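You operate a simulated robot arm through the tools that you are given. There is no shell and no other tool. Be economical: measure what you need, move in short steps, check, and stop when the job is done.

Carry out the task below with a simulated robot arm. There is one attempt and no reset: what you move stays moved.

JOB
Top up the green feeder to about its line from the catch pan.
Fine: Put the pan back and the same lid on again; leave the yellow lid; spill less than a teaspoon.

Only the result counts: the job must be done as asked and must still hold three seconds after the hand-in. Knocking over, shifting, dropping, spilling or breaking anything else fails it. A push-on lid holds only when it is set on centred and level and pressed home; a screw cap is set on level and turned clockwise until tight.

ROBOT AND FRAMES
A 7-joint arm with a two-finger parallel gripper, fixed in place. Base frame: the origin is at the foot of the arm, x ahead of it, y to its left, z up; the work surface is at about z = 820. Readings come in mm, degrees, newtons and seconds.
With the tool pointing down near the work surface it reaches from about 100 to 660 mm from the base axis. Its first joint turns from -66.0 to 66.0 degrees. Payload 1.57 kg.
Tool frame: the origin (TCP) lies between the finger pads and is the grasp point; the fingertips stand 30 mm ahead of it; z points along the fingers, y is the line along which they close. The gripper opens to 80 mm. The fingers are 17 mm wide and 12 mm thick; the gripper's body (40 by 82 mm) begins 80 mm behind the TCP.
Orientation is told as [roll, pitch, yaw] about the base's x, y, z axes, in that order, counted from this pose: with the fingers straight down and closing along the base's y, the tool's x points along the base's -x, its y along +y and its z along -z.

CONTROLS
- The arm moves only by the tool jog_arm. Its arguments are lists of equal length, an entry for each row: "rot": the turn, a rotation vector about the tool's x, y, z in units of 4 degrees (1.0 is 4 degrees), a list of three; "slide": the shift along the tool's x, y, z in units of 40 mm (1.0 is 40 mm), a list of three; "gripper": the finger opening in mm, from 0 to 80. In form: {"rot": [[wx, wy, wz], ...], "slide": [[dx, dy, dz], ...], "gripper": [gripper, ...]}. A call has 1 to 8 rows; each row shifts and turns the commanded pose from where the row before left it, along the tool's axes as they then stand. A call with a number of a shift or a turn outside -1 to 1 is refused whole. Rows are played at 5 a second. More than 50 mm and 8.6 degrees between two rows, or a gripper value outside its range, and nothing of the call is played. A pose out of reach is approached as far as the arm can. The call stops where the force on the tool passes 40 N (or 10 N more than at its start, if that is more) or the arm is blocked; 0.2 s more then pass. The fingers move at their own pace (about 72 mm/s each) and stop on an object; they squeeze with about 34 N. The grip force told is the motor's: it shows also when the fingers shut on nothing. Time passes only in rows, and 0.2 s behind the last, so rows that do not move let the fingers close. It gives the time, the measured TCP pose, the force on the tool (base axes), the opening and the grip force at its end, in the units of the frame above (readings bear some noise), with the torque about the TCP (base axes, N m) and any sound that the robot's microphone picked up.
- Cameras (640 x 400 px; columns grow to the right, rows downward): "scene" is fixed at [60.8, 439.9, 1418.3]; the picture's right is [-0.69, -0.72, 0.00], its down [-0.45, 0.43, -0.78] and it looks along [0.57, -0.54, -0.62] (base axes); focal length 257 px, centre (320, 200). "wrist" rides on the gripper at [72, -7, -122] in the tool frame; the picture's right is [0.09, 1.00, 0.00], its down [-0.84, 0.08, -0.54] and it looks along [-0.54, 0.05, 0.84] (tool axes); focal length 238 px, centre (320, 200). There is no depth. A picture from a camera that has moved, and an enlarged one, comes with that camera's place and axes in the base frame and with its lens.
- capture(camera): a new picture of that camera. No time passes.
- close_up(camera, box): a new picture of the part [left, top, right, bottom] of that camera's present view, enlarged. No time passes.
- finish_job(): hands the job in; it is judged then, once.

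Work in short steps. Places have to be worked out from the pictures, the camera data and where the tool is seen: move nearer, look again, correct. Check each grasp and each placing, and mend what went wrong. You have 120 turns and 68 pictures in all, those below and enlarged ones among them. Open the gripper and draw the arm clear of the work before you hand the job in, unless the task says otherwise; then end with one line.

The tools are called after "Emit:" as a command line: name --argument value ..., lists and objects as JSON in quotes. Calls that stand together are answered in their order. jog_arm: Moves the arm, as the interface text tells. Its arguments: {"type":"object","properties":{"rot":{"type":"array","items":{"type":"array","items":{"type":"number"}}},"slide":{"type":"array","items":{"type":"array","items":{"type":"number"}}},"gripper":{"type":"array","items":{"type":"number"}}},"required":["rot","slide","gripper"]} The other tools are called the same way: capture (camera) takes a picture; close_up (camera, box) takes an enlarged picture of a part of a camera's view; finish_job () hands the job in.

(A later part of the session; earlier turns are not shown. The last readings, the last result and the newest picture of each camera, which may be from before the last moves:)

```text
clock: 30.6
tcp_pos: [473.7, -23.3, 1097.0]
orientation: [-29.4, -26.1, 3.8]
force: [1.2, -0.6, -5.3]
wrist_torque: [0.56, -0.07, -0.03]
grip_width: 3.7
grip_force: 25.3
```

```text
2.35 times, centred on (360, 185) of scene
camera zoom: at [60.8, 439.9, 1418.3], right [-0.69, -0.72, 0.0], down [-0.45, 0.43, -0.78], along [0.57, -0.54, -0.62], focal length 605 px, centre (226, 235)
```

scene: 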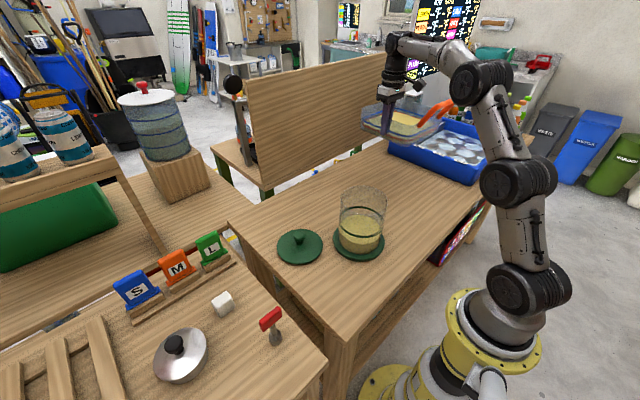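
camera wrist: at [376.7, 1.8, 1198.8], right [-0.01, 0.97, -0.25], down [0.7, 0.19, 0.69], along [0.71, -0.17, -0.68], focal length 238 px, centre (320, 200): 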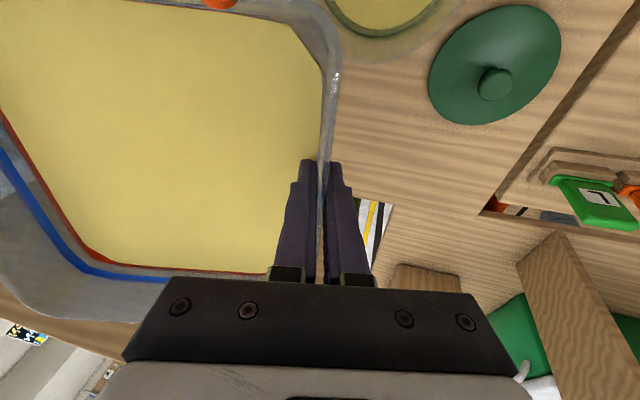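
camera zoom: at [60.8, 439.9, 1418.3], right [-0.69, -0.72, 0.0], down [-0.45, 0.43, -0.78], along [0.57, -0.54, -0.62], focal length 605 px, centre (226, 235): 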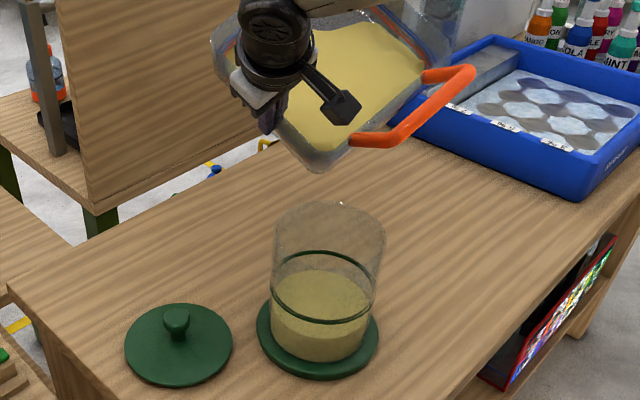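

The seeds have begun to slide inside the pan (repose ≈34°). Continue to ~44°, with a slight shift to keep the lip over the jar.

Emit:
jog_arm --rot '[[0.4, -0.4, 0], [0.4, -0.4, 0], [0.2, -0.2, 0], [0, 0, 0], [0, 0, 0]]' --slide '[[0.04, 0.04, 0], [0.04, 0.04, 0], [0, 0, 0], [0, 0, 0], [0, 0, 0]]' --gripper '[0, 0, 0, 0, 0]'

Emit:
close_up --camera "scene" --box '[310, 100, 410, 270]'

```text
clock: 31.8
tcp_pos: [472.1, -21.3, 1094.6]
orientation: [-34.5, -29.5, 6.1]
force: [0.1, -0.1, -5.4]
wrist_torque: [0.52, -0.04, 0.03]
grip_width: 3.8
grip_force: 24.7
```

```text
2.35 times, centred on (360, 185) of scene
camera zoom: at [60.8, 439.9, 1418.3], right [-0.69, -0.72, 0.0], down [-0.45, 0.43, -0.78], along [0.57, -0.54, -0.62], focal length 605 px, centre (226, 235)
```

zoom: 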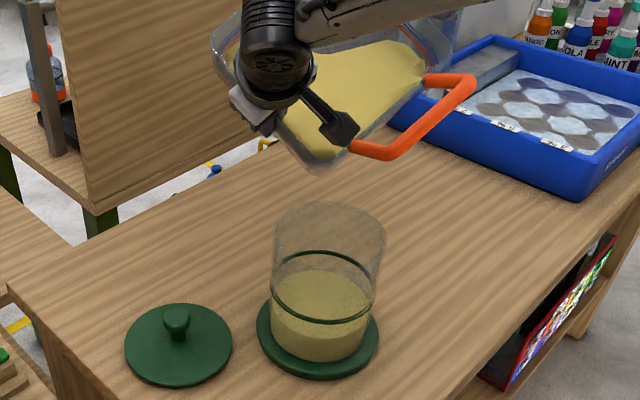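

Seeds are getting near the lip. Step +3° and watch the corner.

Emit:
jog_arm --rot '[[0.3, -0.3, 0], [0.23, -0.23, 0], [0, 0, 0]]' --slide '[[0.03, 0.03, -0.05], [0, 0, 0], [0, 0, 0]]' --gripper '[0, 0, 0]'

Emit:
close_up --camera "scene" --box '[325, 130, 395, 260]'

```text
clock: 32.6
tcp_pos: [470.4, -18.0, 1095.6]
orientation: [-37.3, -31.2, 7.5]
force: [0.2, -0.2, -5.5]
wrist_torque: [0.57, -0.08, -0.01]
grip_width: 3.7
grip_force: 24.8
```

```text
3.08 times, centred on (360, 195) of scene
camera zoom: at [60.8, 439.9, 1418.3], right [-0.69, -0.72, 0.0], down [-0.45, 0.43, -0.78], along [0.57, -0.54, -0.62], focal length 791 px, centre (197, 215)
```

zoom: 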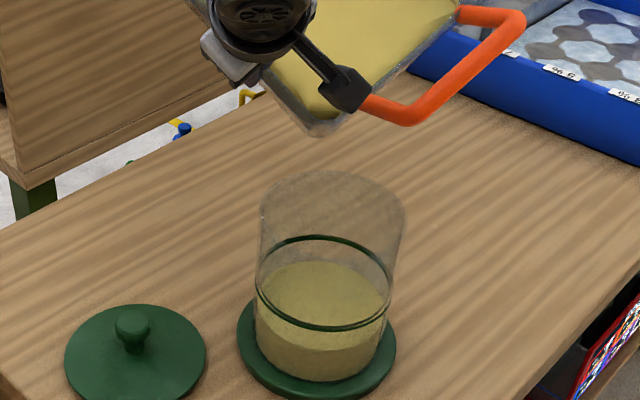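

Lip is at the edge of spilling, and looks ~5–10 mm left of the jar centre line. Correct slightly and tilt +3°.

Emit:
jog_arm --rot '[[0.25, -0.25, 0], [0.25, -0.25, 0], [0, 0, 0]]' --slide '[[0.12, -0.1, 0], [0.02, 0.02, -0.03], [0, 0, 0]]' --gripper '[0, 0, 0]'

Emit:
close_up --camera "scene" --box '[325, 130, 395, 260]'

```text
clock: 33.4
tcp_pos: [465.6, -20.8, 1094.3]
orientation: [-40.1, -32.8, 9.1]
force: [-0.8, -0.3, -5.9]
wrist_torque: [0.5, -0.1, 0.0]
grip_width: 3.7
grip_force: 24.7
```

```text
3.08 times, centred on (360, 195) of scene
camera zoom: at [60.8, 439.9, 1418.3], right [-0.69, -0.72, 0.0], down [-0.45, 0.43, -0.78], along [0.57, -0.54, -0.62], focal length 791 px, centre (197, 215)
```

zoom: 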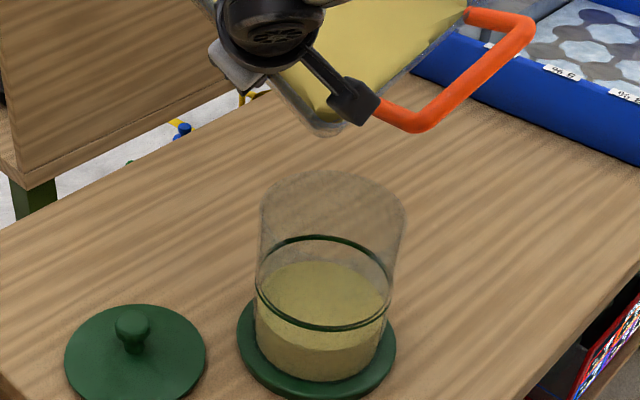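

Not over the lip yet; +3.5° more.

Emit:
jog_arm --rot '[[0.3, -0.3, 0], [0.3, -0.3, 0], [0, 0, 0]]' --slide '[[0.03, 0.03, -0.04], [0.02, 0.02, -0.03], [0, 0, 0]]' --gripper '[0, 0, 0]'

Emit:
close_up --camera "scene" --box '[325, 130, 395, 260]'

```text
clock: 34.2
tcp_pos: [461.7, -18.5, 1095.0]
orientation: [-43.7, -34.5, 10.9]
force: [-0.7, -0.3, -6.8]
wrist_torque: [0.51, -0.08, 0.01]
grip_width: 3.9
grip_force: 24.4
```

```text
3.08 times, centred on (360, 195) of scene
camera zoom: at [60.8, 439.9, 1418.3], right [-0.69, -0.72, 0.0], down [-0.45, 0.43, -0.78], along [0.57, -0.54, -0.62], focal length 791 px, centre (197, 215)
```

zoom: 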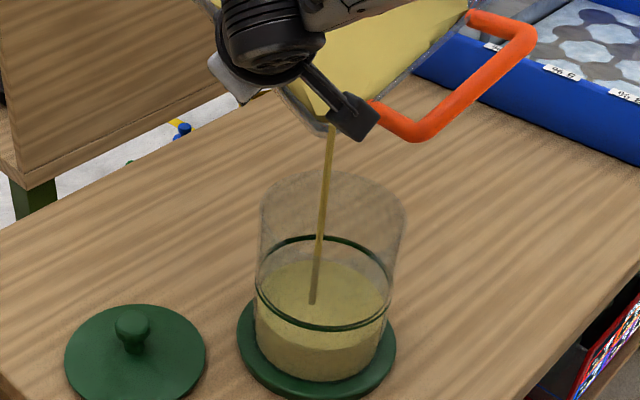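

A thin stream is falling inside the feeder. Hold and let it run, then check.

Emit:
jog_arm --rot '[[0, 0, 0], [0, 0, 0], [0, 0, 0], [0, 0, 0], [0, 0, 0]]' --slide '[[0, 0, 0], [0, 0, 0], [0, 0, 0], [0, 0, 0], [0, 0, 0]]' --gripper '[0, 0, 0, 0, 0]'

Emit:
close_up --camera "scene" --box '[325, 130, 395, 260]'

```text
clock: 35.4
tcp_pos: [462.5, -19.2, 1095.6]
orientation: [-43.5, -34.5, 10.9]
force: [-0.2, 0.2, -5.9]
wrist_torque: [0.48, -0.11, 0.03]
grip_width: 3.9
grip_force: 24.9
```

```text
3.08 times, centred on (360, 195) of scene
camera zoom: at [60.8, 439.9, 1418.3], right [-0.69, -0.72, 0.0], down [-0.45, 0.43, -0.78], along [0.57, -0.54, -0.62], focal length 791 px, centre (197, 215)
```

zoom: 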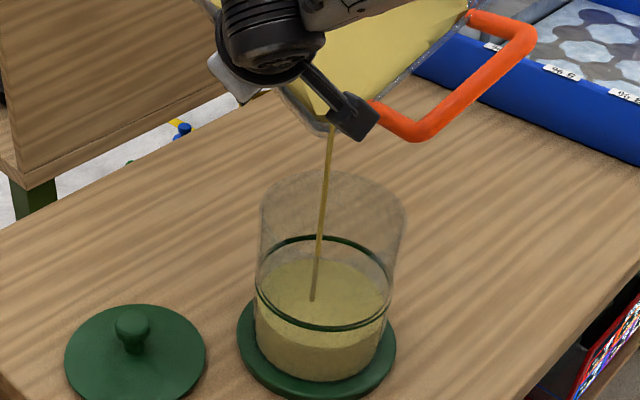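

Slow rise. Tilt +2° and hold.

Emit:
jog_arm --rot '[[0.18, -0.18, 0], [0.18, -0.18, 0], [0, 0, 0], [0, 0, 0], [0, 0, 0], [0, 0, 0]]' --slide '[[0.02, 0.0, -0.02], [0.02, 0.0, -0.02], [0, 0, 0], [0, 0, 0], [0, 0, 0], [0, 0, 0]]' --gripper '[0, 0, 0, 0, 0, 0]'

Emit:
close_up --camera "scene" --box '[325, 130, 395, 260]'

```text
clock: 36.8
tcp_pos: [459.5, -17.2, 1096.1]
orientation: [-45.6, -35.6, 12.2]
force: [-0.1, -0.3, -4.2]
wrist_torque: [0.44, -0.12, 0.01]
grip_width: 3.9
grip_force: 24.7
```

```text
3.08 times, centred on (360, 195) of scene
camera zoom: at [60.8, 439.9, 1418.3], right [-0.69, -0.72, 0.0], down [-0.45, 0.43, -0.78], along [0.57, -0.54, -0.62], focal length 791 px, centre (197, 215)
```

zoom: 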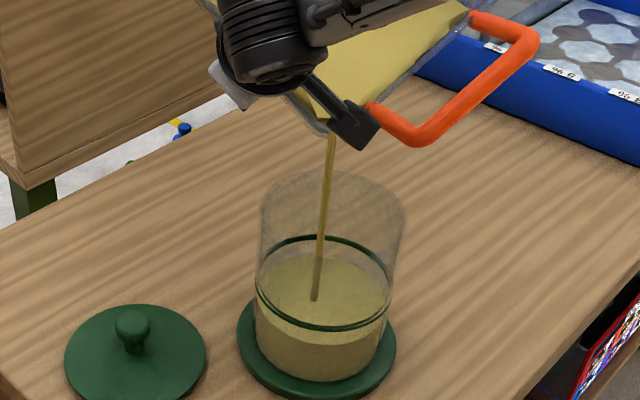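

Level is now ~18 mm below the ring and rising. Hold on longer.

Emit:
jog_arm --rot '[[0, 0, 0], [0, 0, 0], [0, 0, 0], [0, 0, 0], [0, 0, 0], [0, 0, 0], [0, 0, 0]]' --slide '[[0, 0, 0], [0, 0, 0], [0, 0, 0], [0, 0, 0], [0, 0, 0], [0, 0, 0], [0, 0, 0]]' --gripper '[0, 0, 0, 0, 0, 0, 0]'

Emit:
close_up --camera "scene" --box '[325, 130, 395, 260]'

```text
clock: 38.4
tcp_pos: [459.1, -17.6, 1095.2]
orientation: [-45.7, -35.8, 12.2]
force: [0.6, 0.0, -4.0]
wrist_torque: [0.44, -0.09, 0.02]
grip_width: 3.6
grip_force: 24.4
```

```text
3.08 times, centred on (360, 195) of scene
camera zoom: at [60.8, 439.9, 1418.3], right [-0.69, -0.72, 0.0], down [-0.45, 0.43, -0.78], along [0.57, -0.54, -0.62], focal length 791 px, centre (197, 215)
```

zoom: 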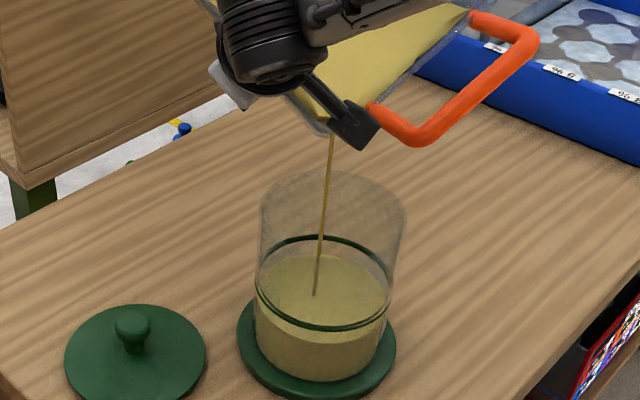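

Stream thins as it settles. Tilt +3° and hold.

Emit:
jog_arm --rot '[[0.18, -0.18, 0], [0.18, -0.18, 0], [0.18, -0.18, 0], [0, 0, 0], [0, 0, 0], [0, 0, 0], [0, 0, 0]]' --slide '[[0.02, 0.0, -0.02], [0.02, 0.0, -0.02], [0.02, 0, -0.02], [0, 0, 0], [0, 0, 0], [0, 0, 0], [0, 0, 0]]' --gripper '[0, 0, 0, 0, 0, 0, 0]'

Emit:
close_up --camera "scene" --box '[325, 130, 395, 260]'

```text
clock: 40.0
tcp_pos: [457.2, -15.3, 1095.2]
orientation: [-49.0, -37.0, 14.2]
force: [0.4, 0.4, -5.1]
wrist_torque: [0.37, -0.14, 0.01]
grip_width: 4.1
grip_force: 25.1
```

```text
3.08 times, centred on (360, 195) of scene
camera zoom: at [60.8, 439.9, 1418.3], right [-0.69, -0.72, 0.0], down [-0.45, 0.43, -0.78], along [0.57, -0.54, -0.62], focal length 791 px, centre (197, 215)
```

zoom: 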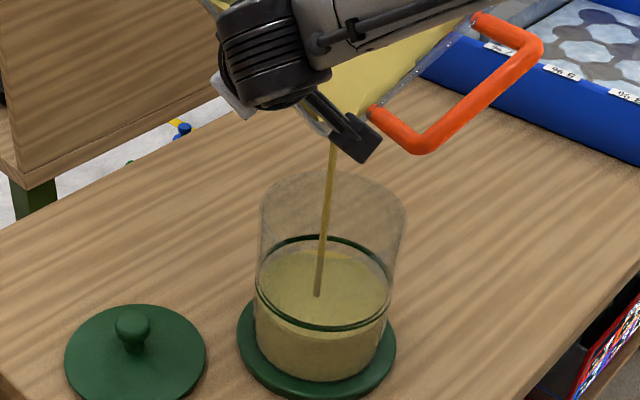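

About 12 mm to go. Tilt +2° and hold.

Emit:
jog_arm --rot '[[0.18, -0.18, 0], [0.18, -0.18, 0], [0, 0, 0], [0, 0, 0], [0, 0, 0], [0, 0, 0], [0, 0, 0]]' --slide '[[0.02, 0.0, -0.02], [0.02, 0.0, -0.02], [0, 0, 0], [0, 0, 0], [0, 0, 0], [0, 0, 0], [0, 0, 0]]' --gripper '[0, 0, 0, 0, 0, 0, 0]'

Emit:
close_up --camera "scene" --box '[325, 165, 395, 265]'

```text
clock: 41.6
tcp_pos: [452.3, -14.8, 1095.1]
orientation: [-51.2, -38.0, 15.5]
force: [0.3, 0.5, -4.5]
wrist_torque: [0.37, -0.09, 0.03]
grip_width: 4.1
grip_force: 24.5
```

```text
4.00 times, centred on (360, 215) of scene
camera zoom: at [60.8, 439.9, 1418.3], right [-0.69, -0.72, 0.0], down [-0.45, 0.43, -0.78], along [0.57, -0.54, -0.62], focal length 1028 px, centre (160, 140)
```

zoom: 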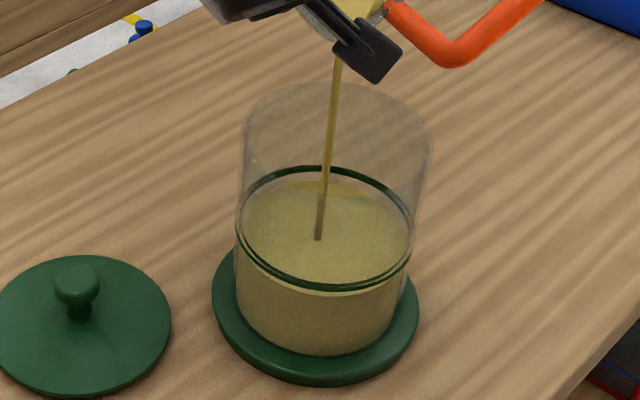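

~9 mm below the line. Keep holding at this tilt.

Emit:
jog_arm --rot '[[0.12, -0.12, 0], [0, 0, 0], [0, 0, 0], [0, 0, 0], [0, 0, 0], [0, 0, 0], [0, 0, 0]]' --slide '[[0.02, 0.0, -0.02], [0, 0, 0], [0, 0, 0], [0, 0, 0], [0, 0, 0], [0, 0, 0], [0, 0, 0]]' --gripper '[0, 0, 0, 0, 0, 0, 0]'

Emit:
close_up --camera "scene" --box '[325, 165, 395, 265]'

```text
clock: 43.2
tcp_pos: [453.3, -16.2, 1095.8]
orientation: [-52.1, -38.3, 15.9]
force: [0.2, 0.1, -4.2]
wrist_torque: [0.32, -0.07, -0.03]
grip_width: 3.7
grip_force: 24.5
```

```text
4.00 times, centred on (360, 215) of scene
camera zoom: at [60.8, 439.9, 1418.3], right [-0.69, -0.72, 0.0], down [-0.45, 0.43, -0.78], along [0.57, -0.54, -0.62], focal length 1028 px, centre (160, 140)
```

zoom: 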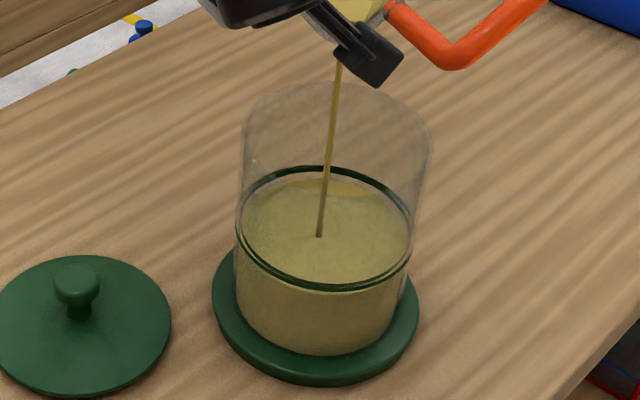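

~5 mm to go. A little more tilt, hold, then check.

Emit:
jog_arm --rot '[[0.2, -0.2, 0], [0, 0, 0], [0, 0, 0], [0, 0, 0], [0, 0, 0], [0, 0, 0]]' --slide '[[0.02, 0.0, -0.02], [0, 0, 0], [0, 0, 0], [0, 0, 0], [0, 0, 0], [0, 0, 0]]' --gripper '[0, 0, 0, 0, 0, 0]'

Emit:
close_up --camera "scene" --box '[325, 165, 395, 265]'

```text
clock: 44.6
tcp_pos: [451.1, -15.6, 1094.5]
orientation: [-53.4, -38.8, 16.8]
force: [-0.1, -0.6, -3.5]
wrist_torque: [0.33, -0.1, 0.0]
grip_width: 3.9
grip_force: 24.9
```

```text
4.00 times, centred on (360, 215) of scene
camera zoom: at [60.8, 439.9, 1418.3], right [-0.69, -0.72, 0.0], down [-0.45, 0.43, -0.78], along [0.57, -0.54, -0.62], focal length 1028 px, centre (160, 140)
```

zoom: 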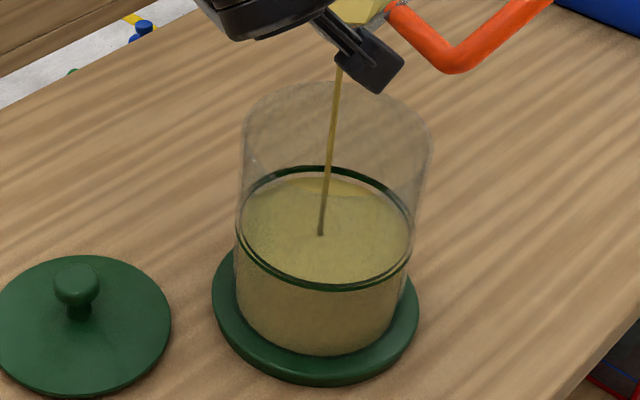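

~3 mm left. One more nudge, then begin returning.

Emit:
jog_arm --rot '[[0.2, -0.2, 0], [0, 0, 0], [0, 0, 0], [0, 0, 0], [0, 0, 0]]' --slide '[[0.02, 0.0, -0.02], [0, 0, 0], [0, 0, 0], [0, 0, 0], [0, 0, 0]]' --gripper '[0, 0, 0, 0, 0]'

Emit:
close_up --camera "scene" --box '[325, 165, 395, 265]'

```text
clock: 45.8
tcp_pos: [451.2, -14.3, 1094.2]
orientation: [-54.7, -39.1, 17.7]
force: [-0.1, -0.7, -3.6]
wrist_torque: [0.31, -0.11, -0.04]
grip_width: 3.5
grip_force: 23.9
```

```text
4.00 times, centred on (360, 215) of scene
camera zoom: at [60.8, 439.9, 1418.3], right [-0.69, -0.72, 0.0], down [-0.45, 0.43, -0.78], along [0.57, -0.54, -0.62], focal length 1028 px, centre (160, 140)
```

zoom: 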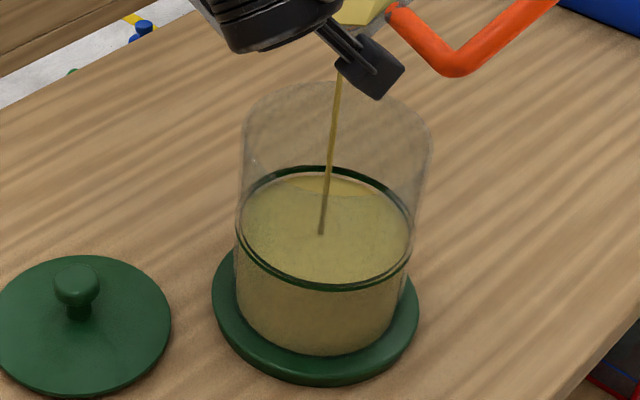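

Essentially at the line (~2 mm below with the stream still ending). Untilt now.

Emit:
jog_arm --rot '[[0, 0, 0], [-0.6, 0.6, 0], [-0.8, 0.8, 0], [-0.8, 0.8, 0], [-0.8, 0.8, 0], [-0.8, 0.8, 0], [-0.8, 0.8, 0], [-0.8, 0.8, 0]]' --slide '[[0, 0, 0], [0, 0, 0], [0, 0, 0], [0, 0, 0], [0, 0, 0], [0, 0, 0], [0, 0, 0], [0, 0, 0]]' --gripper '[0, 0, 0, 0, 0, 0, 0, 0]'

Emit:
close_up --camera "scene" --box '[310, 100, 410, 270]'

```text
clock: 47.6
tcp_pos: [451.3, -15.5, 1094.6]
orientation: [-24.5, -22.5, 1.7]
force: [-0.9, 0.6, -3.7]
wrist_torque: [0.36, -0.02, 0.01]
grip_width: 3.8
grip_force: 24.7
```

```text
2.35 times, centred on (360, 185) of scene
camera zoom: at [60.8, 439.9, 1418.3], right [-0.69, -0.72, 0.0], down [-0.45, 0.43, -0.78], along [0.57, -0.54, -0.62], focal length 605 px, centre (226, 235)
```

zoom: 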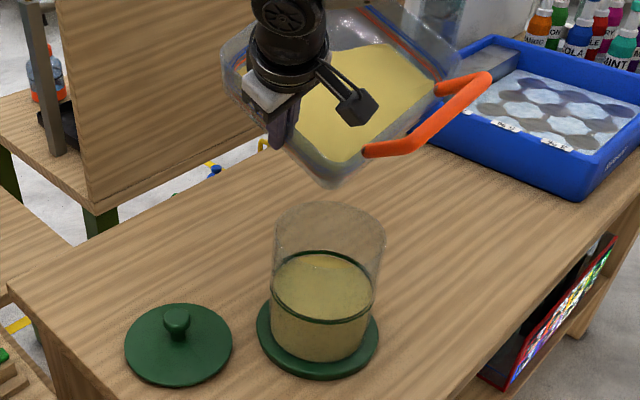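

Flow stopped, level at the ring, no spill seen. Finish levelling the pan.

Emit:
jog_arm --rot '[[-0.8, 0.8, 0], [-0.8, 0.8, 0], [-0.8, 0.8, 0], [-0.8, 0.8, 0], [-0.8, 0.8, 0], [-0.8, 0.8, 0], [-0.8, 0.8, 0], [-0.21, 0.21, 0]]' --slide '[[0, 0, 0], [0, 0, 0], [0, 0, 0], [0, 0, 0], [0, 0, 0], [0, 0, 0], [0, 0, 0], [0, 0, 0]]' --gripper '[0, 0, 0, 0, 0, 0, 0, 0]'

Emit:
close_up --camera "scene" --box '[325, 175, 395, 265]'

```text
clock: 49.4
tcp_pos: [451.1, -16.4, 1094.8]
orientation: [0.0, 0.1, -3.2]
force: [-0.7, 0.2, -4.5]
wrist_torque: [0.35, -0.07, 0.0]
grip_width: 3.7
grip_force: 24.5
```

```text
4.44 times, centred on (360, 220) of scene
camera zoom: at [60.8, 439.9, 1418.3], right [-0.69, -0.72, 0.0], down [-0.45, 0.43, -0.78], along [0.57, -0.54, -0.62], focal length 1142 px, centre (142, 111)
```

zoom: 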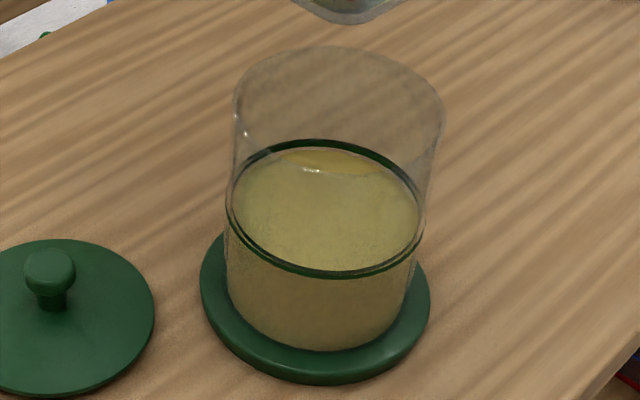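

Level is ~2 mm below the line: good. Carry the pan back above its original spot.

Emit:
jog_arm --rot '[[0, 0, 0], [0, 0, 0], [0, 0, 0], [0, 0, 0], [0, 0, 0], [0, 0, 0], [0, 0, 0], [0, 0, 0]]' --slide '[[-0.135, -0.3, 0], [-0.135, -0.6, 0], [-0.135, -0.9, 0], [-0.135, -1, 0], [-0.135, -1, 0], [-0.135, -0.8, 0], [-0.135, -0.5, 0], [-0.135, -0.42, 0]]' --gripper '[0, 0, 0, 0, 0, 0, 0, 0]'

Emit:
jog_arm --rot '[[0, 0, 0], [0, 0, 0], [0, 0, 0], [0, 0, 0], [0, 0, 0], [0, 0, 0], [0, 0, 0], [0, 0, 0]]' --slide '[[0, 0, 0.3], [0, 0, 0.7], [0, 0, 0.9], [0, 0, 0.9], [0, 0, 0.9], [0, 0, 0.8], [0, 0, 0.5], [0, 0, 0.3]]' --gripper '[0, 0, 0, 0, 0, 0, 0, 0]'

```text
clock: 51.2
tcp_pos: [482.3, -237.8, 1094.1]
orientation: [-0.1, 0.0, -3.2]
force: [-0.6, -0.4, -2.8]
wrist_torque: [0.37, -0.04, -0.02]
grip_width: 4.1
grip_force: 24.5
```

```text
clock: 53.0
tcp_pos: [480.9, -236.8, 881.8]
orientation: [0.1, 0.0, -3.1]
force: [0.2, -0.8, -3.7]
wrist_torque: [0.39, -0.05, 0.0]
grip_width: 3.7
grip_force: 25.0
```

Lower the last ~15 mm gently with a small y correction until it rests.

Emit:
jog_arm --rot '[[0, 0, 0], [0, 0, 0], [0, 0, 0], [0, 0, 0], [0, 0, 0]]' --slide '[[0, -0.06, 0.12], [0, 0, 0.1], [0, 0, 0.08], [0, 0, 0.06], [0, 0, 0]]' --gripper '[0, 0, 0, 0, 0]'

```text
clock: 54.2
tcp_pos: [480.3, -240.7, 867.7]
orientation: [0.0, 0.0, -3.2]
force: [-0.2, -0.1, -3.5]
wrist_torque: [0.32, -0.04, -0.04]
grip_width: 3.9
grip_force: 24.7
```

Still airborne; lower 2 mm more.

Emit:
jog_arm --rot '[[0, 0, 0], [0, 0, 0], [0, 0, 0]]' --slide '[[0, 0, 0.04], [0, 0, 0.03], [0, 0, 0]]' --gripper '[0, 0, 0]'

```text
clock: 55.0
tcp_pos: [483.2, -239.7, 866.4]
orientation: [0.0, -0.2, -3.3]
force: [-2.6, 2.5, 8.6]
wrist_torque: [0.19, 0.01, -0.06]
grip_width: 3.7
grip_force: 24.9
```

Resting now (8.6 N up). Release, then rise straight up.

Emit:
jog_arm --rot '[[0, 0, 0], [0, 0, 0], [0, 0, 0], [0, 0, 0], [0, 0, 0], [0, 0, 0], [0, 0, 0], [0, 0, 0]]' --slide '[[0, 0, -0.03], [0, 0, 0], [0, 0, 0], [0, 0, -0.5], [0, 0, -1], [0, 0, -1], [0, 0, -1], [0, 0, -1]]' --gripper '[20, 60, 80, 80, 80, 80, 80, 80]'

Emit:
capture --camera "scene"

```text
clock: 56.8
tcp_pos: [481.3, -239.3, 1046.8]
orientation: [0.0, 0.1, -3.2]
force: [0.7, 0.9, 0.7]
wrist_torque: [-0.02, 0.0, 0.01]
grip_width: 80.1
grip_force: 0.1
```

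```text
11 pictures are left
```

scene: 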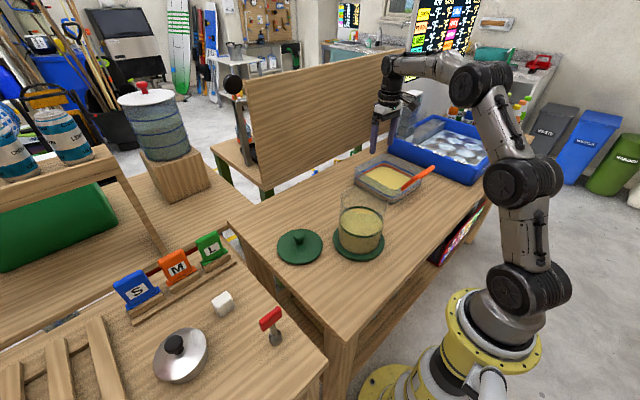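

Pan is back. Now go fetch the lid: straighten the yaw and travel to above it at (475,125).

Emit:
jog_arm --rot '[[0, 0, -0.4], [0, 0, -0.4], [0, 0, 0], [0, 0, 0], [0, 0, 0], [0, 0, 0], [0, 0, 0], [0, 0, 0]]' --slide '[[0, 0, -0.4], [0, 0, 0], [0.02, 1, 0], [0.02, 1, 0], [0.02, 1, 0], [0.02, 1, 0], [0.02, 1, 0], [0.02, 1, 0]]' --gripper '[80, 80, 80, 80, 80, 80, 80, 80]'

Emit:
jog_arm --rot '[[0, 0, 0], [0, 0, 0], [0, 0, 0], [0, 0, 0], [0, 0, 0], [0, 0, 0]]' --slide '[[0.02, 1, 0], [0.02, 1, 0], [0.02, 1, 0], [0, 0.1, 0.7], [0, 0, 0.9], [0, 0, 0.8]]' --gripper '[80, 80, 80, 80, 80, 80]'

Emit:
capture --camera "wrist"

```text
clock: 58.6
tcp_pos: [477.7, 0.5, 1062.0]
orientation: [0.1, 0.0, -0.1]
force: [0.9, 0.5, 0.4]
wrist_torque: [-0.01, 0.01, -0.02]
grip_width: 80.1
grip_force: 0.1
```

```text
clock: 60.0
tcp_pos: [473.1, 124.2, 966.1]
orientation: [0.1, 0.0, 0.0]
force: [-0.4, -0.1, 0.9]
wrist_torque: [-0.05, -0.02, -0.01]
grip_width: 79.9
grip_force: 0.1
```

```text
10 pictures are left
camera wrist: at [401.9, 116.8, 1089.1], right [-0.09, 1.0, 0.0], down [0.84, 0.08, 0.54], along [0.54, 0.05, -0.84], focal length 238 px, centre (320, 200)
```

wrist: 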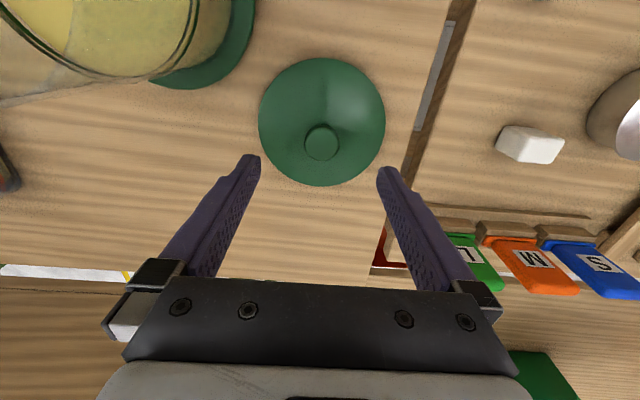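

Lid is where I left it. Descend to the same grip height (z≈876) and close.

Emit:
jog_arm --rot '[[0, 0, 0], [0, 0, 0], [0, 0, 0], [0, 0, 0], [0, 0, 0], [0, 0, 0]]' --slide '[[-0.04, 0.03, 0.9], [0, 0, 0.9], [0, 0, 0.45], [0, 0, 0], [0, 0, 0], [0, 0, 0]]' --gripper '[80, 80, 80, 40, 10, 10]'

```text
clock: 61.4
tcp_pos: [476.8, 124.2, 877.0]
orientation: [0.0, 0.1, 0.0]
force: [0.6, -0.2, 0.1]
wrist_torque: [0.03, -0.03, 0.02]
grip_width: 32.2
grip_force: 34.0
```

Gripped at 32 mm. Lift high and carry back over the feeder.

Emit:
jog_arm --rot '[[0, 0, 0], [0, 0, 0], [0, 0, 0], [0, 0, 0], [0, 0, 0], [0, 0, 0]]' --slide '[[0, 0, -0.5], [0, 0, -1], [0, 0, -1], [0, 0, -1], [0, 0, -1], [0, 0, -0.8]]' --gripper '[10, 10, 10, 10, 10, 10]'

Emit:
jog_arm --rot '[[0, 0, 0], [0, 0, 0], [0, 0, 0], [0, 0, 0], [0, 0, 0], [0, 0, 0]]' --slide '[[0.5, -0.6, 0], [0.6, -0.75, 0], [0.6, -0.75, 0], [0.5, -0.75, 0], [0.47, -0.7, 0], [0, 0, 0]]' --gripper '[10, 10, 10, 10, 10, 10]'

```text
clock: 62.8
tcp_pos: [476.3, 124.8, 1087.7]
orientation: [0.1, 0.0, 0.0]
force: [0.1, -0.5, -0.7]
wrist_torque: [-0.01, -0.01, 0.0]
grip_width: 32.2
grip_force: 34.0
```

```text
clock: 64.2
tcp_pos: [368.4, -15.5, 1089.0]
orientation: [-0.1, 0.0, 0.0]
force: [0.4, 0.0, 0.1]
wrist_torque: [-0.01, 0.01, 0.02]
grip_width: 32.1
grip_force: 33.6
```

Slightly adjust y and descend to just above the rim; then look.

Emit:
jog_arm --rot '[[0, 0, 0], [0, 0, 0], [0, 0, 0]]' --slide '[[0, -0.04, 0.4], [0, 0, 0.3], [0, 0, 0]]' --gripper '[10, 10, 10]'

Emit:
close_up --camera "scene" --box '[320, 150, 400, 270]'

```text
clock: 65.0
tcp_pos: [368.7, -19.4, 1060.1]
orientation: [0.1, 0.0, 0.0]
force: [0.0, -0.6, -1.1]
wrist_torque: [0.02, 0.01, -0.01]
grip_width: 31.9
grip_force: 34.0
```

```text
3.33 times, centred on (360, 210) of scene
camera zoom: at [60.8, 439.9, 1418.3], right [-0.69, -0.72, 0.0], down [-0.45, 0.43, -0.78], along [0.57, -0.54, -0.62], focal length 857 px, centre (187, 167)
```

zoom: 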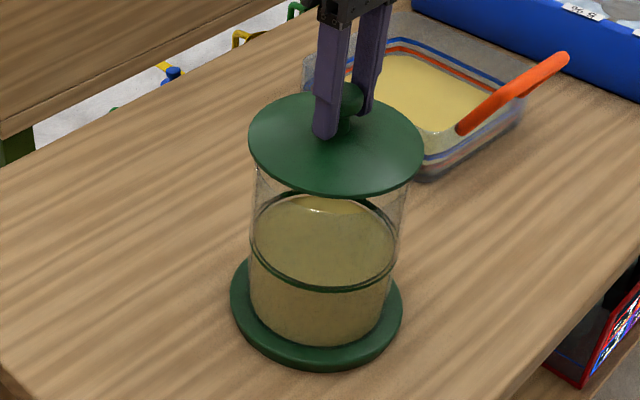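

Aligned. Lower slowly until the lid seats (z≈1040) and press.

Emit:
jog_arm --rot '[[0, 0, 0], [0, 0, 0], [0, 0, 0], [0, 0, 0], [0, 0, 0]]' --slide '[[0, 0, 0.2], [0, 0, 0.15], [0, 0, 0.1], [0, 0, 0.06], [0, 0, 0]]' --gripper '[10, 10, 10, 10, 10]'

```text
clock: 66.2
tcp_pos: [368.2, -17.8, 1040.5]
orientation: [-0.1, -0.2, 0.0]
force: [-7.4, 6.4, 23.8]
wrist_torque: [0.11, -0.25, -0.02]
grip_width: 32.4
grip_force: 33.6
```

Contact with 24 N at about the seated height, slight +y side force. Relieve 1 mm in y and press a bit more.

Emit:
jog_arm --rot '[[0, 0, 0], [0, 0, 0], [0, 0, 0]]' --slide '[[0.015, 0.025, 0], [0, 0, 0.03], [0, 0, 0]]' --gripper '[10, 10, 10]'

Emit:
close_up --camera "scene" --box '[320, 150, 400, 270]'

```text
clock: 67.0
tcp_pos: [368.6, -16.9, 1039.6]
orientation: [-0.1, -0.3, 0.0]
force: [-4.9, 2.6, 26.2]
wrist_torque: [0.06, -0.11, 0.02]
grip_width: 32.3
grip_force: 33.6
```

```text
3.33 times, centred on (360, 210) of scene
camera zoom: at [60.3, 439.9, 1418.3], right [-0.69, -0.72, 0.0], down [-0.45, 0.43, -0.78], along [0.57, -0.54, -0.62], focal length 857 px, centre (187, 167)
```

zoom: 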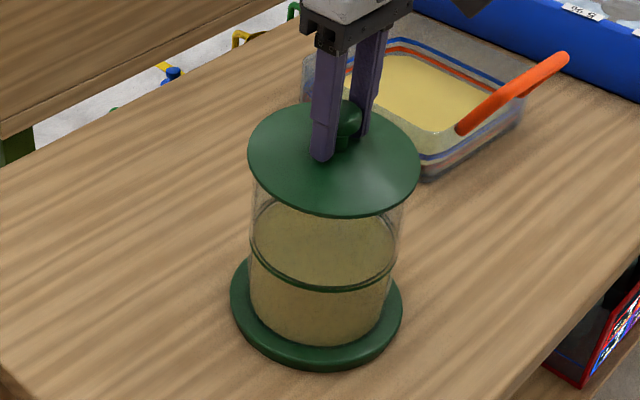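

Lid height matches the original picture. One firmer press, then look again after release.

Emit:
jog_arm --rot '[[0, 0, 0], [0, 0, 0], [0, 0, 0]]' --slide '[[0, 0, 0.04], [0, 0, 0.02], [0, 0, 0]]' --gripper '[10, 10, 10]'

```text
clock: 67.8
tcp_pos: [368.7, -17.1, 1037.8]
orientation: [-0.1, -0.1, 0.1]
force: [-3.9, 2.3, 29.9]
wrist_torque: [-0.06, 0.02, -0.01]
grip_width: 32.1
grip_force: 34.1
```

It moved 2 mm with little extra force; press further to see if it bottoms.

Emit:
jog_arm --rot '[[0, 0, 0], [0, 0, 0], [0, 0, 0]]' --slide '[[0, 0, 0.04], [0, 0, 0.03], [0, 0, 0]]' --gripper '[10, 10, 10]'

Emit:
close_up --camera "scene" --box '[320, 150, 400, 270]'

```text
clock: 68.4
tcp_pos: [368.6, -17.5, 1037.5]
orientation: [-0.1, -0.4, 0.0]
force: [-4.5, 1.0, 4.3]
wrist_torque: [-0.24, 0.04, -0.04]
grip_width: 32.3
grip_force: 34.2
stopped in row 2: the force on the tool passed its limit at 41 N (the readings are from after the stop); the commanded pose is now the measured one
```

```text
3.33 times, centred on (360, 210) of scene
camera zoom: at [60.6, 439.9, 1418.3], right [-0.69, -0.72, 0.0], down [-0.45, 0.43, -0.78], along [0.57, -0.54, -0.62], focal length 857 px, centre (187, 167)
```

zoom: 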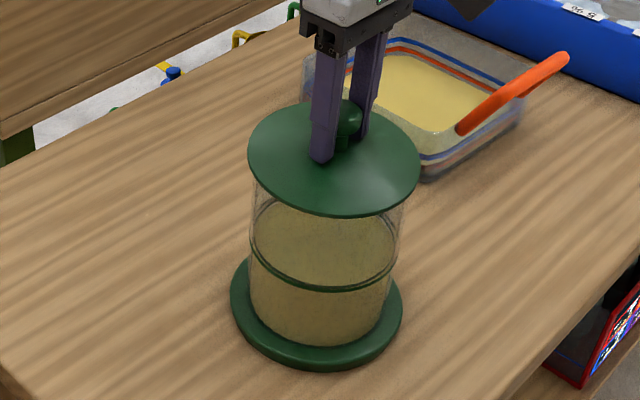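

Lid is unchanged in height at 41 N — seated home. Release and withdraw upward.

Emit:
jog_arm --rot '[[0, 0, 0], [0, 0, 0], [0, 0, 0], [0, 0, 0], [0, 0, 0], [0, 0, 0]]' --slide '[[0, 0, 0], [0, 0, 0], [0, 0, -0.5], [0, 0, -1], [0, 0, -1], [0, 0, -1]]' --gripper '[50, 80, 80, 80, 80, 80]'

Emit:
close_up --camera "scene" --box '[320, 150, 400, 270]'

Emit:
capture --camera "wrist"

```text
clock: 69.8
tcp_pos: [367.6, -18.6, 1176.6]
orientation: [0.0, -0.2, 0.0]
force: [0.1, -0.4, 0.2]
wrist_torque: [0.0, -0.02, -0.02]
grip_width: 79.8
grip_force: 0.0
```

```text
3.33 times, centred on (360, 210) of scene
camera zoom: at [60.7, 439.9, 1418.3], right [-0.69, -0.72, 0.0], down [-0.45, 0.43, -0.78], along [0.57, -0.54, -0.62], focal length 857 px, centre (187, 167)
```

zoom: 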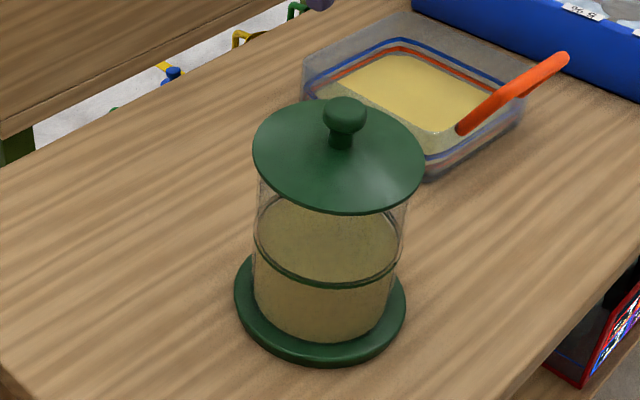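

```text
5 pictures are left
camera wrist: at [295.7, -24.9, 1299.1], right [-0.09, 1.0, 0.0], down [0.83, 0.08, 0.55], along [0.54, 0.05, -0.84], focal length 238 px, centre (320, 200)
```

wrist: 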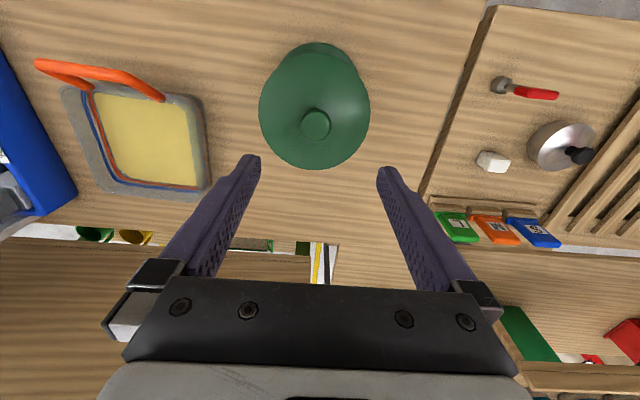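

Lid is on and level; the feeder appears to have shifted a few mm upon release. I'll take the same crop as at the start to compare the lid height directly.

Emit:
close_up --camera "scene" --box '[310, 130, 450, 270]'

```text
2.86 times, centred on (380, 200) of scene
camera zoom: at [60.7, 439.9, 1418.3], right [-0.69, -0.72, 0.0], down [-0.45, 0.43, -0.78], along [0.57, -0.54, -0.62], focal length 734 px, centre (149, 200)
```

zoom: 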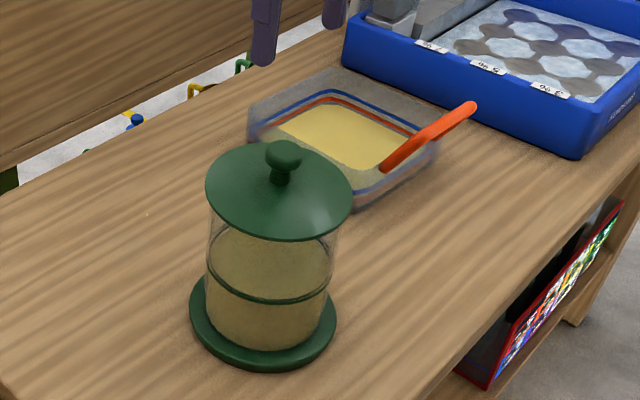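

The lid's ellipse looks somewhat fuller than before, suggesting a possible slight tilt (far side raised). Zoom in tightly to inspect.

Emit:
close_up --camera "scene" --box '[330, 175, 390, 225]'

```text
8.00 times, centred on (360, 200) of scene
camera zoom: at [60.7, 439.9, 1418.3], right [-0.69, -0.72, 0.0], down [-0.45, 0.43, -0.78], along [0.57, -0.54, -0.62], focal length 2057 px, centre (0, 200)
```

zoom: 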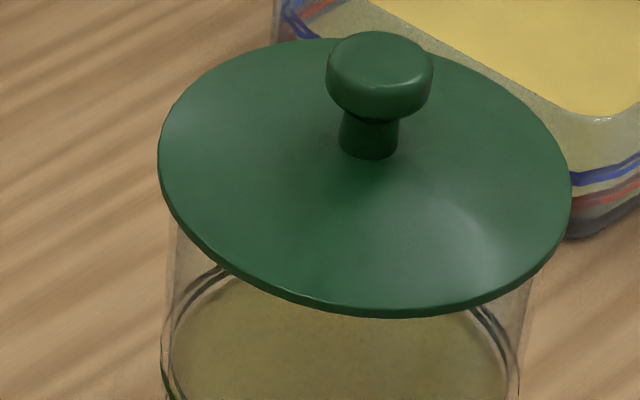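

The lid may be raised a few mm at its far side. I'll probe it mechanically: closed fingertips pressing down at the far side (≈(401,−53)), which also presses it home if it's high.

Emit:
jog_arm --rot '[[0, 0, 0], [0, 0, 0], [0, 0, 0], [0, 0, 0], [0, 0, 0]]' --slide '[[-0.84, -0.87, 0], [0, 0, 1], [0, 0, 1], [0, 0, 0.9], [0, 0, 0]]' --gripper '[40, 0, 0, 0, 0]'

Emit:
jog_arm --rot '[[0, 0, 0], [0, 0, 0], [0, 0, 0], [0, 0, 0], [0, 0, 0], [0, 0, 0], [0, 0, 0], [0, 0, 0]]' --slide '[[0, 0, 0.1], [0, 0, 0.1], [0, 0, 0.1], [0, 0, 0.05], [0, 0, 0.05], [0, 0, 0.05], [0, 0, 0.05], [0, 0, 0]]' --gripper '[0, 0, 0, 0, 0, 0, 0, 0]'

```text
clock: 71.0
tcp_pos: [402.8, -52.0, 1060.4]
orientation: [0.0, -0.4, 0.0]
force: [0.2, 0.9, -0.2]
wrist_torque: [0.01, -0.02, -0.04]
grip_width: 0.0
grip_force: 21.6
```

```text
clock: 72.8
tcp_pos: [402.9, -52.4, 1040.0]
orientation: [0.0, -0.4, -0.1]
force: [-0.4, 0.1, 1.1]
wrist_torque: [-0.01, 0.0, 0.0]
grip_width: 0.0
grip_force: 21.3
```

No contact yet at z 1040 (tips 1010). Continue slowly.

Emit:
jog_arm --rot '[[0, 0, 0], [0, 0, 0], [0, 0, 0], [0, 0, 0], [0, 0, 0]]' --slide '[[0, 0, 0.04], [0, 0, 0.04], [0, 0, 0.04], [0, 0, 0.04], [0, 0, 0]]' --gripper '[0, 0, 0, 0, 0]'

```text
clock: 74.0
tcp_pos: [403.0, -52.8, 1039.2]
orientation: [0.0, -0.8, -0.1]
force: [-9.1, -2.9, 35.7]
wrist_torque: [0.04, 0.44, 0.22]
grip_width: 0.1
grip_force: 21.0
```

Far side contact at TCP≈1039.5, rigid at 36 N. Now probe the mirror point on the near side (335,9) to compare.

Emit:
jog_arm --rot '[[0, 0, 0], [0, 0, 0], [0, 0, 0], [0, 0, 0], [0, 0, 0], [0, 0, 0], [0, 0, 0]]' --slide '[[0, 0, -0.8], [0, 0, -0.5], [0.85, 0.76, 0], [0.85, 0.76, 0], [0, 0, 0.8], [0, 0, 0.1], [0, 0, 0]]' --gripper '[0, 0, 0, 0, 0, 0, 0]'

Emit:
jog_arm --rot '[[0, 0, 0], [0, 0, 0], [0, 0, 0], [0, 0, 0]]' --slide '[[0, 0, 0.04], [0, 0, 0.04], [0, 0, 0.04], [0, 0, 0]]' --gripper '[0, 0, 0, 0]'

```text
clock: 75.6
tcp_pos: [335.9, 8.8, 1049.1]
orientation: [-0.1, -0.5, 0.0]
force: [-0.1, 0.8, 0.2]
wrist_torque: [0.03, 0.0, -0.02]
grip_width: 0.0
grip_force: 21.4
```

```text
clock: 76.6
tcp_pos: [336.1, 8.7, 1044.7]
orientation: [0.0, -0.4, 0.0]
force: [-0.2, 0.2, -1.0]
wrist_torque: [0.0, -0.01, 0.02]
grip_width: 0.0
grip_force: 20.9
```

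Continue down slowly on the near side.

Emit:
jog_arm --rot '[[0, 0, 0], [0, 0, 0], [0, 0, 0], [0, 0, 0], [0, 0, 0]]' --slide '[[0, 0, 0.04], [0, 0, 0.04], [0, 0, 0.04], [0, 0, 0.04], [0, 0, 0]]' --gripper '[0, 0, 0, 0, 0]'

```text
clock: 77.8
tcp_pos: [334.9, 8.4, 1039.2]
orientation: [0.0, -0.3, 0.1]
force: [0.4, 0.9, 0.3]
wrist_torque: [-0.03, -0.01, -0.01]
grip_width: 0.0
grip_force: 21.1
```

Emit:
jog_arm --rot '[[0, 0, 0], [0, 0, 0], [0, 0, 0], [0, 0, 0]]' --slide '[[0, 0, 0.04], [0, 0, 0.04], [0, 0, 0.04], [0, 0, 0]]' --gripper '[0, 0, 0, 0]'

```text
clock: 78.8
tcp_pos: [335.3, 9.0, 1034.2]
orientation: [0.0, -0.3, -0.1]
force: [0.8, 0.0, 1.8]
wrist_torque: [-0.02, -0.04, 0.0]
grip_width: 0.0
grip_force: 21.5
```

Emit:
jog_arm --rot '[[0, 0, 0], [0, 0, 0], [0, 0, 0], [0, 0, 0]]' --slide '[[0, 0, 0.04], [0, 0, 0.04], [0, 0, 0.04], [0, 0, 0]]' --gripper '[0, 0, 0, 0]'

```text
clock: 79.8
tcp_pos: [337.2, 8.0, 1033.3]
orientation: [0.0, -1.0, 0.0]
force: [-2.3, 0.4, 7.2]
wrist_torque: [-0.06, 0.03, -0.02]
grip_width: 0.0
grip_force: 21.2
stopped in row 4: the force on the tool passed its limit at 41 N (the readings are from after the stop); the commanded pose is now the measured one
```

Near side contacts at ≈1033.7 versus 1039.5 on the far side: the lid is cocked ~3.8°. I'll regrip the knob, lift it off, relevel it on the table, and set it again after locating the jar's rim accurately.

Emit:
jog_arm --rot '[[0, 0, 0], [0, 0, 0], [0, 0, 0], [0, 0, 0], [0, 0, 0]]' --slide '[[0, 0, -0.8], [0, 0, -0.7], [-0.8, -0.72, 0], [0, 0, 0], [0, 0, 0]]' --gripper '[0, 0, 60, 80, 80]'

Emit:
jog_arm --rot '[[0, 0, 0], [0, 0, 0], [0, 0, 0], [0, 0, 0], [0, 0, 0], [0, 0, 0]]' --slide '[[0, 0, 0.8], [0, 0, 0.45], [0, 0, 0], [0, 0, 0], [0, 0, 0], [0, 0, 0]]' --gripper '[80, 80, 80, 50, 10, 10]'

```text
clock: 81.0
tcp_pos: [367.0, -19.4, 1094.4]
orientation: [0.1, -0.8, 0.1]
force: [0.5, 0.3, 0.6]
wrist_torque: [-0.02, 0.05, -0.01]
grip_width: 80.2
grip_force: 0.1
```

```text
clock: 82.4
tcp_pos: [368.0, -20.6, 1043.5]
orientation: [0.0, -0.9, 0.0]
force: [1.5, -2.8, 0.9]
wrist_torque: [-0.06, 0.05, -0.02]
grip_width: 32.2
grip_force: 34.3
```

Knob regripped (y≈−21 now). Lift gently and correct the small 0.9° pitch drift, then carry to the table spot.

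Emit:
jog_arm --rot '[[0, 0, 0], [0, 0, 0], [0, 0, 0], [0, 0.12, 0], [0, 0.1, 0], [0, 0, 0]]' --slide '[[0, 0, -0.1], [0, 0, -0.1], [0, 0, -0.2], [0, 0, -0.4], [0, 0, -0.4], [0, 0, 0]]' --gripper '[10, 10, 10, 10, 10, 10]'

Emit:
jog_arm --rot '[[0, 0, 0], [0, 0, 0], [0, 0, 0], [0, 0, 0], [0, 0, 0], [0, 0, 0]]' --slide '[[-0.5, 0.7, 0], [-0.6, 0.75, 0], [-0.6, 0.75, 0], [-0.5, 0.75, 0], [-0.47, 0.7, 0], [0, 0, 0]]' --gripper '[10, 10, 10, 10, 10, 10]'

Emit:
jog_arm --rot '[[0, 0, 0], [0, 0, 0], [0, 0, 0], [0, 0, 0], [0, 0, 0], [0, 0, 0]]' --slide '[[0, 0, 0.8], [0, 0, 1], [0, 0, 1], [0, 0, 1], [0, 0, 0.6], [0, 0, 0]]' --gripper '[10, 10, 10, 10, 10, 10]'

```text
clock: 83.8
tcp_pos: [367.6, -19.7, 1092.1]
orientation: [0.0, 0.0, 0.0]
force: [1.1, -0.1, 0.3]
wrist_torque: [0.01, -0.03, -0.01]
grip_width: 31.9
grip_force: 33.9
```

```text
clock: 85.2
tcp_pos: [473.4, 126.1, 1092.2]
orientation: [0.0, 0.0, -0.1]
force: [-0.1, -1.1, -0.4]
wrist_torque: [-0.01, -0.03, -0.03]
grip_width: 32.1
grip_force: 34.3
```

```text
clock: 86.6
tcp_pos: [473.4, 124.7, 915.3]
orientation: [0.0, 0.0, 0.0]
force: [0.2, 0.8, -0.4]
wrist_torque: [-0.04, -0.01, 0.0]
grip_width: 31.9
grip_force: 33.4
```

Lower toward the table in small steps.

Emit:
jog_arm --rot '[[0, 0, 0], [0, 0, 0], [0, 0, 0], [0, 0, 0], [0, 0, 0], [0, 0, 0]]' --slide '[[0, 0, 0.3], [0, 0, 0.3], [0, 0, 0.15], [0, 0, 0.06], [0, 0, 0.06], [0, 0, 0]]' --gripper '[10, 10, 10, 10, 10, 10]'

```text
clock: 88.0
tcp_pos: [474.1, 125.6, 880.2]
orientation: [0.0, 0.1, 0.0]
force: [-0.6, 0.2, 1.3]
wrist_torque: [0.12, 0.0, 0.03]
grip_width: 32.3
grip_force: 33.6
```

Edge is just touching; lower 2 mm, release so the lid settles flat, then go up to view the jar rim.

Emit:
jog_arm --rot '[[0, 0, 0], [0, 0, 0], [0, 0, 0], [0, 0, 0], [0, 0, 0], [0, 0, 0], [0, 0, 0], [0, 0, 0]]' --slide '[[0, 0, 0.05], [0, 0, 0], [0, 0, 0], [0, 0, -0.6], [0, 0, -1], [0, 0, -1], [0, 0, -1], [0, 0, -1]]' --gripper '[10, 50, 80, 80, 80, 80, 80, 80]'

Emit:
jog_arm --rot '[[0, 0, 0], [0, 0, 0], [0, 0, 0], [0, 0, 0], [0, 0, 0], [0, 0, 0], [0, 0, 0]]' --slide '[[0, 0, -1], [0.6, -0.7, -0.2], [0.6, -0.75, -0.2], [0.6, -0.75, -0.2], [0.7, -0.75, 0], [0.7, -0.6, 0], [0, 0, 0]]' --gripper '[80, 80, 80, 80, 80, 80, 80]'

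```text
clock: 89.8
tcp_pos: [473.3, 127.0, 1063.2]
orientation: [0.0, 0.0, 0.0]
force: [-0.4, -0.2, 0.4]
wrist_torque: [0.04, -0.01, 0.01]
grip_width: 79.9
grip_force: 0.1
```

```text
clock: 91.4
tcp_pos: [345.8, -17.0, 1127.0]
orientation: [-0.1, 0.1, 0.0]
force: [0.1, -0.1, 0.8]
wrist_torque: [0.02, 0.0, 0.02]
grip_width: 79.8
grip_force: 0.1
```

Emit:
jog_arm --rot '[[0, 0, 0], [0, 0, 0]]' --slide '[[-0.65, 0, 0], [0, 0, 0]]' --gripper '[80, 80]'

Emit:
close_up --camera "wrist" --box '[230, 30, 410, 170]'

```text
clock: 92.0
tcp_pos: [372.5, -16.3, 1127.4]
orientation: [0.0, 0.0, 0.0]
force: [0.2, -0.2, 0.3]
wrist_torque: [0.02, -0.02, 0.02]
grip_width: 79.7
grip_force: 0.0
```

```text
2.86 times, centred on (320, 100) of wrist
camera zoom: at [300.1, -23.4, 1249.3], right [-0.09, 1.0, 0.0], down [0.84, 0.08, 0.54], along [0.54, 0.05, -0.84], focal length 681 px, centre (320, 486)
```

zoom: 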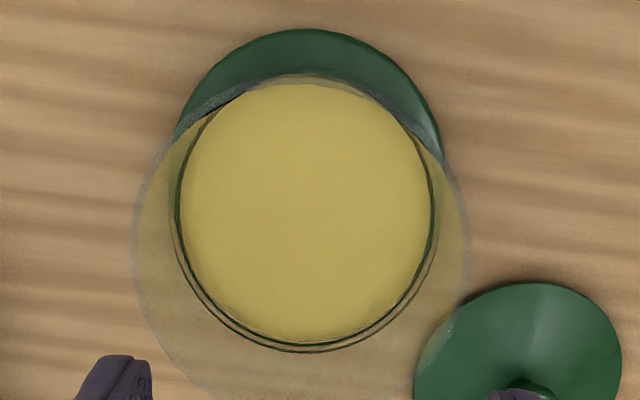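

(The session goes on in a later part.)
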